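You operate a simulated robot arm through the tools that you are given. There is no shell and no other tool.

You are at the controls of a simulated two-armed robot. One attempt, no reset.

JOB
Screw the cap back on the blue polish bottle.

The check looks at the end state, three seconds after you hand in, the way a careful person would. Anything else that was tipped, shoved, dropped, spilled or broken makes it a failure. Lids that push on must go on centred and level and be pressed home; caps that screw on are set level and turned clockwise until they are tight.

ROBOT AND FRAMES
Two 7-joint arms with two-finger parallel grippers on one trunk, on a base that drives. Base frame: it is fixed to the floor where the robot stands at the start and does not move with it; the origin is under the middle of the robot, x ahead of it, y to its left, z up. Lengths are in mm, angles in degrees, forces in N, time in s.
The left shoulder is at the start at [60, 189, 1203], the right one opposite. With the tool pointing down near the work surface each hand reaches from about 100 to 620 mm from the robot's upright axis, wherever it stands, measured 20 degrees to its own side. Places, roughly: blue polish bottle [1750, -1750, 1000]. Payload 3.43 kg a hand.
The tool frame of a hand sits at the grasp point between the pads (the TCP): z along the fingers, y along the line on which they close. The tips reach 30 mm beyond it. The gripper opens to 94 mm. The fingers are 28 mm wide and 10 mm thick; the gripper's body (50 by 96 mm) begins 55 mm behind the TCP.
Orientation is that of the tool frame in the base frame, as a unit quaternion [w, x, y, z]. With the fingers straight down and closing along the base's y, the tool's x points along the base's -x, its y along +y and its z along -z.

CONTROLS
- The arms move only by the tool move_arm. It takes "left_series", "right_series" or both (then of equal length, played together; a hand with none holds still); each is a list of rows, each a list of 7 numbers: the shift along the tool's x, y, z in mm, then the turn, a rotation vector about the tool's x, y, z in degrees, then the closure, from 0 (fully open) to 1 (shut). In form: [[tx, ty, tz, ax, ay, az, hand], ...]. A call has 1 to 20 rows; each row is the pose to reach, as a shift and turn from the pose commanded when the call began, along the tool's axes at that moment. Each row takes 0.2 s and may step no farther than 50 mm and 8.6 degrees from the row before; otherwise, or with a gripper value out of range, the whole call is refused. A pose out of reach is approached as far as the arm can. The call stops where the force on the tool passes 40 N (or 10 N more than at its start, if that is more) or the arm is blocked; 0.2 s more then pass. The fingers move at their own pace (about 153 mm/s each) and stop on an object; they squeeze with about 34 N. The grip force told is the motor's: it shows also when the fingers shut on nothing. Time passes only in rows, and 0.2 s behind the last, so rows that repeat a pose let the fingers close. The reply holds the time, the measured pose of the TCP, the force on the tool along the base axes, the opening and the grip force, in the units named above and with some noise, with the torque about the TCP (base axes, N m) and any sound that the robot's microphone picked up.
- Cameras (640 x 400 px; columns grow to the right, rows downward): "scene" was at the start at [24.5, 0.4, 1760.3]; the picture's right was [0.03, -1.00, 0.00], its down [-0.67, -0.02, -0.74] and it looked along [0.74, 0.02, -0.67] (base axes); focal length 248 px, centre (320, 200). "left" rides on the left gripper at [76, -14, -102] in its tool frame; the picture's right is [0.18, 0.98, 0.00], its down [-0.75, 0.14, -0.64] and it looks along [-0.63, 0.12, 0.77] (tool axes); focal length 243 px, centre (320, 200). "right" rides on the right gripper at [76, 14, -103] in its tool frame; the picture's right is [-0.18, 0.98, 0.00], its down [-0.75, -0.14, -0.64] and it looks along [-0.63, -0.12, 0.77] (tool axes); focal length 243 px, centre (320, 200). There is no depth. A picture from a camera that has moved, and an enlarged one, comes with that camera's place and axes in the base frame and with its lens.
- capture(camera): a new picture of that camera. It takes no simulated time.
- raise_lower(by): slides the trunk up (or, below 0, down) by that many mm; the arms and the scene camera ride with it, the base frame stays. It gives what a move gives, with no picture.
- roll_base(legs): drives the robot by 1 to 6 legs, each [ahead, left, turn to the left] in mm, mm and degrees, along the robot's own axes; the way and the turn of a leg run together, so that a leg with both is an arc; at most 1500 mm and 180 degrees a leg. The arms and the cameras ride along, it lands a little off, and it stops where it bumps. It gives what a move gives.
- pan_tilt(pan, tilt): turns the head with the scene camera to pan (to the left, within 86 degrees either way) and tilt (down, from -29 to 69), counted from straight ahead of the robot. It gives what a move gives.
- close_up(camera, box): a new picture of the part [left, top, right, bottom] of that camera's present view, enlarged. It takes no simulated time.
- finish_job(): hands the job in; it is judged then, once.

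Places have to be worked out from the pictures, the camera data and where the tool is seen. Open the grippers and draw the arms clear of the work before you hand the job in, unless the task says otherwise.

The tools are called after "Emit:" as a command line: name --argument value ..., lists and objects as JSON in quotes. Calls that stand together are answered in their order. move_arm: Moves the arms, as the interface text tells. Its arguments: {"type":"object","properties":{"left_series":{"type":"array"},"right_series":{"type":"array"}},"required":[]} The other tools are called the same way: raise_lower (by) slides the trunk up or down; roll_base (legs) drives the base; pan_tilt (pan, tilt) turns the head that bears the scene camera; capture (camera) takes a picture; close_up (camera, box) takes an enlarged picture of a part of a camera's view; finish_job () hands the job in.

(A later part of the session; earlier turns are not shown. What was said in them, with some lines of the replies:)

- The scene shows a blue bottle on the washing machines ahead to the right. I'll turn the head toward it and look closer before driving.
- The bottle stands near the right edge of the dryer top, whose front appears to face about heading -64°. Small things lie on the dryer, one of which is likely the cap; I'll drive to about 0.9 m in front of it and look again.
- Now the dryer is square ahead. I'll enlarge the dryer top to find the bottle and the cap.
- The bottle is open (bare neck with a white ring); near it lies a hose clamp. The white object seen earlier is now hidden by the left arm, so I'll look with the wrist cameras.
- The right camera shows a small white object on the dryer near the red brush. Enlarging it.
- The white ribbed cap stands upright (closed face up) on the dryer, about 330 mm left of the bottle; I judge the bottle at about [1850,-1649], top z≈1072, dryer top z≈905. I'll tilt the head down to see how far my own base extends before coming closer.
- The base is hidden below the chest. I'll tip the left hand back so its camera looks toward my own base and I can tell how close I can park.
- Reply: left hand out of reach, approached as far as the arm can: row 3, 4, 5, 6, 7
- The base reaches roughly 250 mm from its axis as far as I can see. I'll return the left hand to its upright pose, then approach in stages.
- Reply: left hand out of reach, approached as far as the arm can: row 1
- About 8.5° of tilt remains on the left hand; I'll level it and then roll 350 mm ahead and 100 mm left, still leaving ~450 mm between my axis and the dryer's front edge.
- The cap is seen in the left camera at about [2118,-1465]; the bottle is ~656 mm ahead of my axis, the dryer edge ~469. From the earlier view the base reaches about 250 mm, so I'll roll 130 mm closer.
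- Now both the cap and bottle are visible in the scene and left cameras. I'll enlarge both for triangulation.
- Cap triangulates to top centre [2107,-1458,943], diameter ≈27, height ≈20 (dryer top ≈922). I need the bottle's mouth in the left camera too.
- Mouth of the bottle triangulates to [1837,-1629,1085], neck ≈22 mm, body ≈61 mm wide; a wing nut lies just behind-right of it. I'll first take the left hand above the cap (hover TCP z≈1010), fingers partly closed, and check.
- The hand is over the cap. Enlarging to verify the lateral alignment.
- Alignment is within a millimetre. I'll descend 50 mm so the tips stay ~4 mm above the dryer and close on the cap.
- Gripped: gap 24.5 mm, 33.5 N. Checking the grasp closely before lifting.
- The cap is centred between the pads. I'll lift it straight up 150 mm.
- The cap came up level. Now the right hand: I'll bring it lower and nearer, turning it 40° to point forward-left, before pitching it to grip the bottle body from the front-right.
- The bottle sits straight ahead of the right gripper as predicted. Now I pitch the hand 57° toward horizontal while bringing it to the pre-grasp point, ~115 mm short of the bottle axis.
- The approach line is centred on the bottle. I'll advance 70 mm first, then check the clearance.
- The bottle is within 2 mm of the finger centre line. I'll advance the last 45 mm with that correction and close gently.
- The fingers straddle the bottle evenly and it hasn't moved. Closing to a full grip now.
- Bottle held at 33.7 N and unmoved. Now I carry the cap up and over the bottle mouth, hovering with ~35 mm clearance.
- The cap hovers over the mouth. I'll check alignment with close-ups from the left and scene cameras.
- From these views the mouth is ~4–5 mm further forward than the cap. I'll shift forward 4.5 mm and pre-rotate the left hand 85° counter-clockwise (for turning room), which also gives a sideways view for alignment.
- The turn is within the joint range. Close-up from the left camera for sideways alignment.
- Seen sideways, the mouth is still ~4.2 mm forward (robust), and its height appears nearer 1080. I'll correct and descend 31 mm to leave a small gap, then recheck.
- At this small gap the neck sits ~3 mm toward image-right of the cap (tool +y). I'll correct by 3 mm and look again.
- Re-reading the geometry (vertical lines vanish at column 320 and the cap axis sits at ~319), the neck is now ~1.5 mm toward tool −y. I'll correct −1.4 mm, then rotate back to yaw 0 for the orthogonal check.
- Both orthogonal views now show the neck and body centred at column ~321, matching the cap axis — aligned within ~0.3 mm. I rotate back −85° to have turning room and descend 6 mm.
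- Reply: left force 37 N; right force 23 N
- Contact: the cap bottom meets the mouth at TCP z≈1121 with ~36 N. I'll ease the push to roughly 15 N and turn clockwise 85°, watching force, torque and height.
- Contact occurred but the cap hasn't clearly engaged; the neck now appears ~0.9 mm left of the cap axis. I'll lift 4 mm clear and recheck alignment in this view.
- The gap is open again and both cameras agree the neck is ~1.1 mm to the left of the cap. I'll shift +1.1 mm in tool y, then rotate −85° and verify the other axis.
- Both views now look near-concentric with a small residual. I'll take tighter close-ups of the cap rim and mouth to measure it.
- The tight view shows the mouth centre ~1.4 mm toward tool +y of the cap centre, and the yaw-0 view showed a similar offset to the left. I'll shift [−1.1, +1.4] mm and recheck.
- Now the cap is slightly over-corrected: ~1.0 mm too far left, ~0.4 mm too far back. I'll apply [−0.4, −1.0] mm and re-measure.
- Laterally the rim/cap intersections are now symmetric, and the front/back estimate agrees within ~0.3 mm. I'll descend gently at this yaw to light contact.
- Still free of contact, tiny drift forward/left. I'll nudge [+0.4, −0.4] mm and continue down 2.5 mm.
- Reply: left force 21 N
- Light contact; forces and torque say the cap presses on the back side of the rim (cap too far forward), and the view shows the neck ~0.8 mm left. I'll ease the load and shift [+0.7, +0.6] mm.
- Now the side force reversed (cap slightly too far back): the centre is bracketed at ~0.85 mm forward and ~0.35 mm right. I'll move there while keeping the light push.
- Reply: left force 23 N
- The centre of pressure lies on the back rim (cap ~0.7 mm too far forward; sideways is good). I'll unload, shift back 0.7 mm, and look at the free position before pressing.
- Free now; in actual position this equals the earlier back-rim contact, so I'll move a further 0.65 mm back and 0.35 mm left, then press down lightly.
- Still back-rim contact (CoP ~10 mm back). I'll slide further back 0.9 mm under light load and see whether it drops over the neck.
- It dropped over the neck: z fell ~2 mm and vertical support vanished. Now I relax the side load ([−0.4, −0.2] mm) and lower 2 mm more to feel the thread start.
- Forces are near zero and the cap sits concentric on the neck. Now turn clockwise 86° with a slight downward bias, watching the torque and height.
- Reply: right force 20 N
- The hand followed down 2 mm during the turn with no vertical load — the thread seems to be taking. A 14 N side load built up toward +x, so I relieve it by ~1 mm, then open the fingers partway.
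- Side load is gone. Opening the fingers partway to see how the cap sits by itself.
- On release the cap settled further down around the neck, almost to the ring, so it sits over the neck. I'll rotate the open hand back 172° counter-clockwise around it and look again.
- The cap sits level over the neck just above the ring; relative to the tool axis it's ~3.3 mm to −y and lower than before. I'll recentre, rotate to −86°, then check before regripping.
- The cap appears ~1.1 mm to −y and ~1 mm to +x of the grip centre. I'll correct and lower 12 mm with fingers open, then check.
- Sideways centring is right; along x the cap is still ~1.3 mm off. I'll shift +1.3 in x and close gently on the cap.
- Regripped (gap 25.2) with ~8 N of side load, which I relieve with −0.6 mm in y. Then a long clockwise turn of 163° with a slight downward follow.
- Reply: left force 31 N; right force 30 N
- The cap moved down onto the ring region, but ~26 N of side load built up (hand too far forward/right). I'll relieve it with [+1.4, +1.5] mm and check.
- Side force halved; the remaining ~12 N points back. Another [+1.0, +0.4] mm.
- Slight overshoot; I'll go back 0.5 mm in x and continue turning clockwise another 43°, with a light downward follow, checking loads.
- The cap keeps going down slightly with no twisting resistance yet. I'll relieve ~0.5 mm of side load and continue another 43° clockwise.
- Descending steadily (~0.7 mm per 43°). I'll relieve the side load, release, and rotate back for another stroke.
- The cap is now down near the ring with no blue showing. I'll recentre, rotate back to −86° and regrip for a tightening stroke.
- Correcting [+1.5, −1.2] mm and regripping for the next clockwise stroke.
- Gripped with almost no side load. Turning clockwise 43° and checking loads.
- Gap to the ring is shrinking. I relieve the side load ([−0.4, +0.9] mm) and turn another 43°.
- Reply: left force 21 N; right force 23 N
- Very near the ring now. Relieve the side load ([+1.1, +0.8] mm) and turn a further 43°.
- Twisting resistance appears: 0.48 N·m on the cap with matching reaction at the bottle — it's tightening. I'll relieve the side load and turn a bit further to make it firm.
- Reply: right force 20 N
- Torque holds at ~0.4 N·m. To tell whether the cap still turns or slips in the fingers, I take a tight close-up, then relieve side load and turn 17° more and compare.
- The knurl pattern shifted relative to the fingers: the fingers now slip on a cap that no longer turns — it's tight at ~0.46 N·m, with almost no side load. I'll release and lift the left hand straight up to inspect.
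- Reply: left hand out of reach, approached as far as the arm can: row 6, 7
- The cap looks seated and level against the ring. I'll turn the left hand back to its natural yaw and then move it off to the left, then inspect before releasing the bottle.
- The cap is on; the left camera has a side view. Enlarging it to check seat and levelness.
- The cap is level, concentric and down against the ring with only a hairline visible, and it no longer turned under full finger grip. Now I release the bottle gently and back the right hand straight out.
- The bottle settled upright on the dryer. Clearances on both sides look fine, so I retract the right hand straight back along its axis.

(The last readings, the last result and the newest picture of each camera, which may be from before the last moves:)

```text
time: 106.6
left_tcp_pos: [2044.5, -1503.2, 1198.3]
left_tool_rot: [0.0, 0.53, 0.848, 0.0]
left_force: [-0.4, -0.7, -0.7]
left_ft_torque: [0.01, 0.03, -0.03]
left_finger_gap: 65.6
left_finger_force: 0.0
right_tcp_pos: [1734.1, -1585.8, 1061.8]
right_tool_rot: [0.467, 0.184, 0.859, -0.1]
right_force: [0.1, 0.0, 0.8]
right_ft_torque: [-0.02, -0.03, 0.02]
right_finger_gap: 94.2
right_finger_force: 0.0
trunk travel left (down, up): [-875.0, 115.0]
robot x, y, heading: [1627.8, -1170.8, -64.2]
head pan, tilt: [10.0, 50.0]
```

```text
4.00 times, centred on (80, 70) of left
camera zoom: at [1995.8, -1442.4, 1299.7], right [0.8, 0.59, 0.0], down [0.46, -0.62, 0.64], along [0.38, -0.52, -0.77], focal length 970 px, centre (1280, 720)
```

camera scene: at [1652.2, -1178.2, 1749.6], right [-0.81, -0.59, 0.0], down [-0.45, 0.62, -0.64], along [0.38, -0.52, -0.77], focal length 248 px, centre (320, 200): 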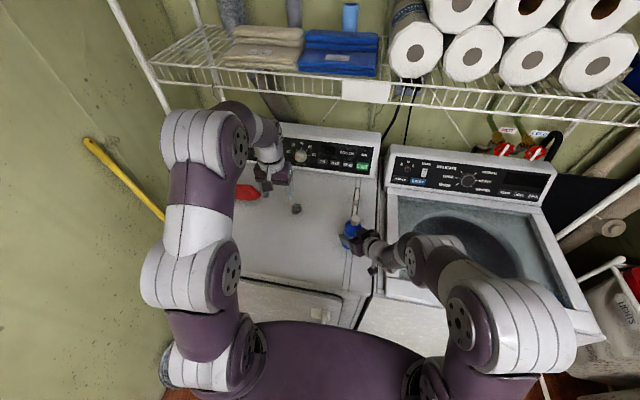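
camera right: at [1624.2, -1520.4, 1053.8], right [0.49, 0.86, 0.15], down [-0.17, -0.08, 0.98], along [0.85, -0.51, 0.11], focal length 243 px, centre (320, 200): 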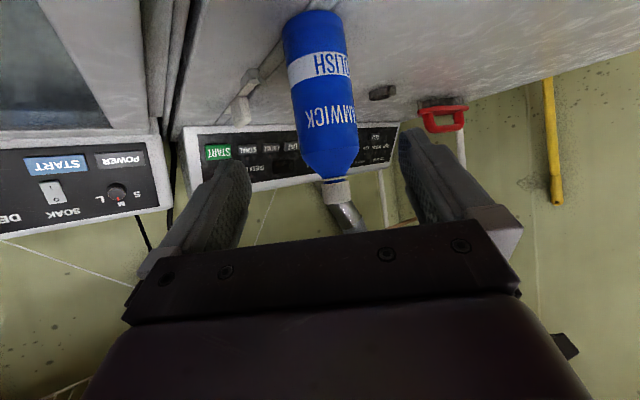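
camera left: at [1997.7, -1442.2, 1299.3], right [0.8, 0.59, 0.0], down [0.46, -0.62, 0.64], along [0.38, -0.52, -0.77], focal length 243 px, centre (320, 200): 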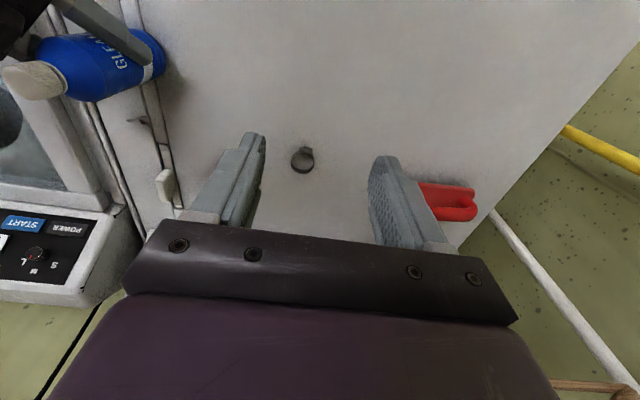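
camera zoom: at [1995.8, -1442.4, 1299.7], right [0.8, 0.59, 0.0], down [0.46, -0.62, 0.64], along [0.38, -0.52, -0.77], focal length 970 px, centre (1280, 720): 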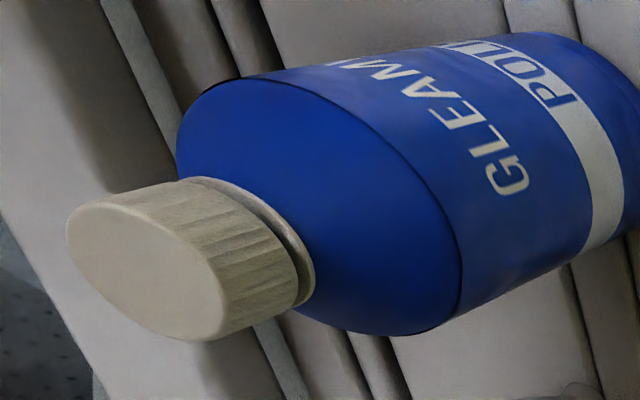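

The right hand is clear and its camera has a true side view. Enlarging the cap there.

Emit:
close_up --camera "right" --box '[300, 150, 380, 200]'

Emit:
close_up --camera "right" --box '[320, 168, 360, 193]'

```text
8.00 times, centred on (340, 175) of right
camera zoom: at [1624.2, -1520.4, 1053.8], right [0.49, 0.86, 0.15], down [-0.17, -0.08, 0.98], along [0.85, -0.51, 0.11], focal length 1941 px, centre (160, 400)
```

zoom: 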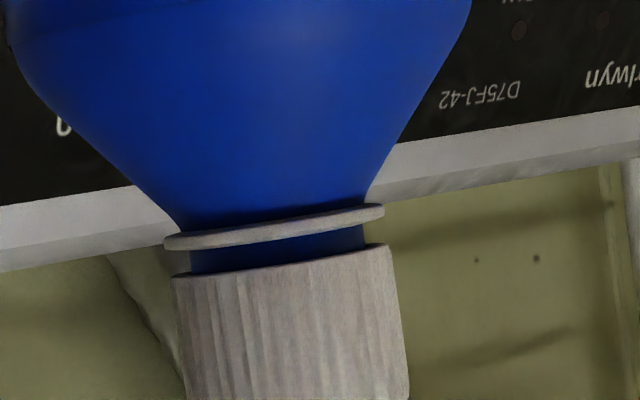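

```text
16.00 times, centred on (340, 180) of right
camera zoom: at [1624.2, -1520.4, 1053.8], right [0.49, 0.86, 0.15], down [-0.17, -0.08, 0.98], along [0.85, -0.51, 0.11], focal length 3882 px, centre (0, 512)
```

zoom: 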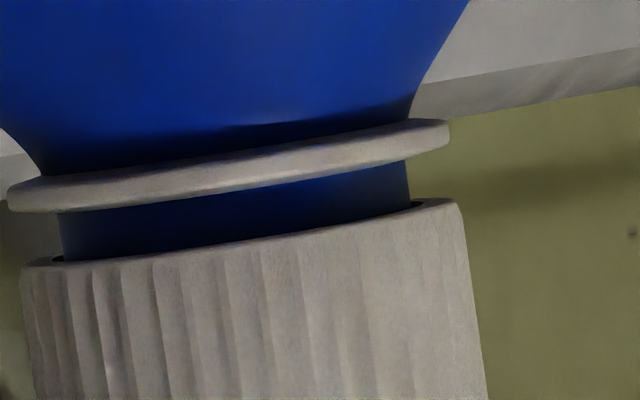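

Side view: cap is level and parallel to the ring, bottomed on the mouth (small even gap above the ring); the sharp torque rise and finger slip confirm it's at its stop. I'll raise the right hand clear and roll back a little from the dryer.

Emit:
move_arm --right_series '[[-25, 0, -16, 0, 0, 0, 0], [-50, 0, -32, 0, 0, 0, 0], [-75, 0, -48, 0, 0, 0, 0], [-100, 0, -65, 0, 0, 0, 0]]'

Emit:
roll_base --legs '[[-250, 0, 0]]'

Emit:
capture --camera "scene"

Emit:
capture --camera "left"

Emit:
capture --camera "right"

```text
time: 107.6
left_tcp_pos: [2044.3, -1503.8, 1198.3]
left_tool_rot: [-0.001, 0.531, 0.848, 0.0]
left_force: [0.0, 0.0, -0.3]
left_ft_torque: [-0.04, 0.01, 0.02]
left_finger_gap: 66.0
left_finger_force: 0.1
right_tcp_pos: [1735.1, -1585.7, 1181.0]
right_tool_rot: [0.467, 0.184, 0.859, -0.1]
right_force: [-0.1, -0.8, 0.5]
right_ft_torque: [-0.01, 0.01, 0.03]
right_finger_gap: 93.9
right_finger_force: 0.1
trunk travel left (down, up): [-875.0, 115.0]
robot x, y, heading: [1629.9, -1166.9, -64.3]
head pan, tilt: [10.0, 50.0]
```

```text
time: 109.5
left_tcp_pos: [1932.1, -1270.9, 1197.5]
left_tool_rot: [-0.001, 0.528, 0.849, 0.0]
left_force: [-0.1, -0.1, -0.9]
left_ft_torque: [0.0, -0.06, -0.01]
left_finger_gap: 65.8
left_finger_force: 0.0
right_tcp_pos: [1624.4, -1353.5, 1178.2]
right_tool_rot: [0.467, 0.181, 0.86, -0.097]
right_force: [-0.1, 0.2, 0.5]
right_ft_torque: [-0.01, 0.01, -0.01]
right_finger_gap: 93.9
right_finger_force: 0.1
trunk travel left (down, up): [-875.0, 115.0]
robot x, y, heading: [1514.6, -931.8, -63.7]
head pan, tilt: [10.0, 50.0]
```

```text
taken
camera scene: at [1536.9, -946.5, 1749.6], right [-0.81, -0.59, 0.0], down [-0.45, 0.62, -0.64], along [0.38, -0.52, -0.77], focal length 248 px, centre (320, 200)
```

scene: 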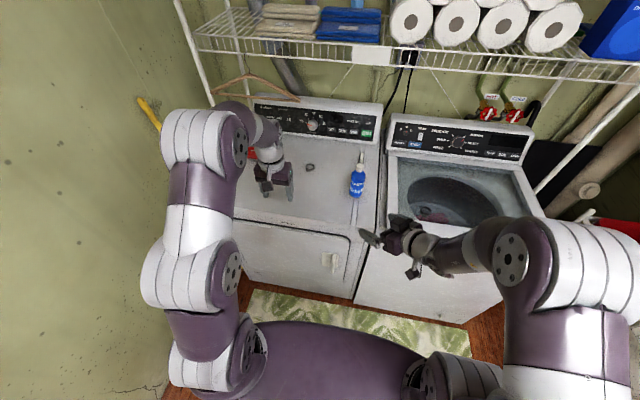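

```text
taken
camera left: at [1884.0, -1208.1, 1298.9], right [0.8, 0.6, 0.0], down [0.46, -0.61, 0.64], along [0.38, -0.51, -0.77], focal length 243 px, centre (320, 200)
```

left: 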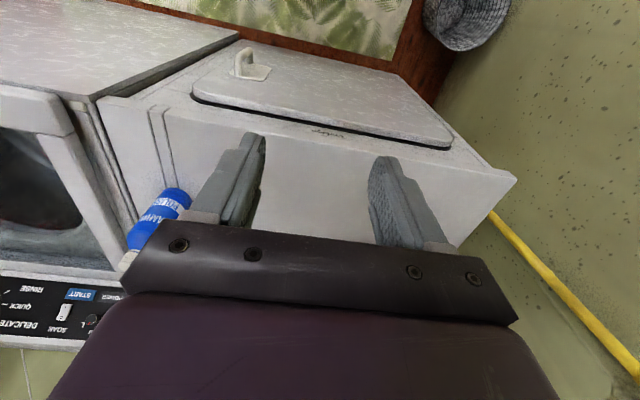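

```text
taken
camera right: at [1513.5, -1288.1, 1171.3], right [0.49, 0.86, 0.15], down [-0.17, -0.08, 0.98], along [0.86, -0.51, 0.11], focal length 243 px, centre (320, 200)
```

right: 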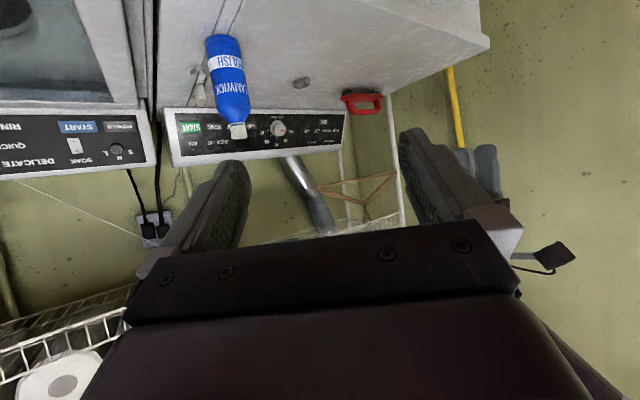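

The bottle stands upright with the cap level and tight. The clamp, brush and wing nut haven't moved, and both grippers are open and clear. Handing in.

Emit:
finish_job

```text
The job is handed in.
```

I put the cap back on the blue polish bottle and turned it clockwise until it would not turn any further. I then handed the job in.

- **Tightness:** The resistance rose sharply to about 0.46–0.48 N·m. After that the fingers slipped on the cap instead of turning it, so I judged it to be at its stop.
- **Seating:** The cap is level and parallel to the white ring, with an even gap of about 3 mm above the ring. I took that gap to mean the cap has bottomed on the bottle's mouth, but I couldn't see inside to check.
- **Bottle:** It was tilted slightly in the right gripper while I worked. When I let go it settled upright on the dryer.
- **Surroundings:** The hose clamp, wing nut and red brush looked undisturbed in the last pictures. Both grippers are open, and I rolled the robot back about 250 mm from the dryer.
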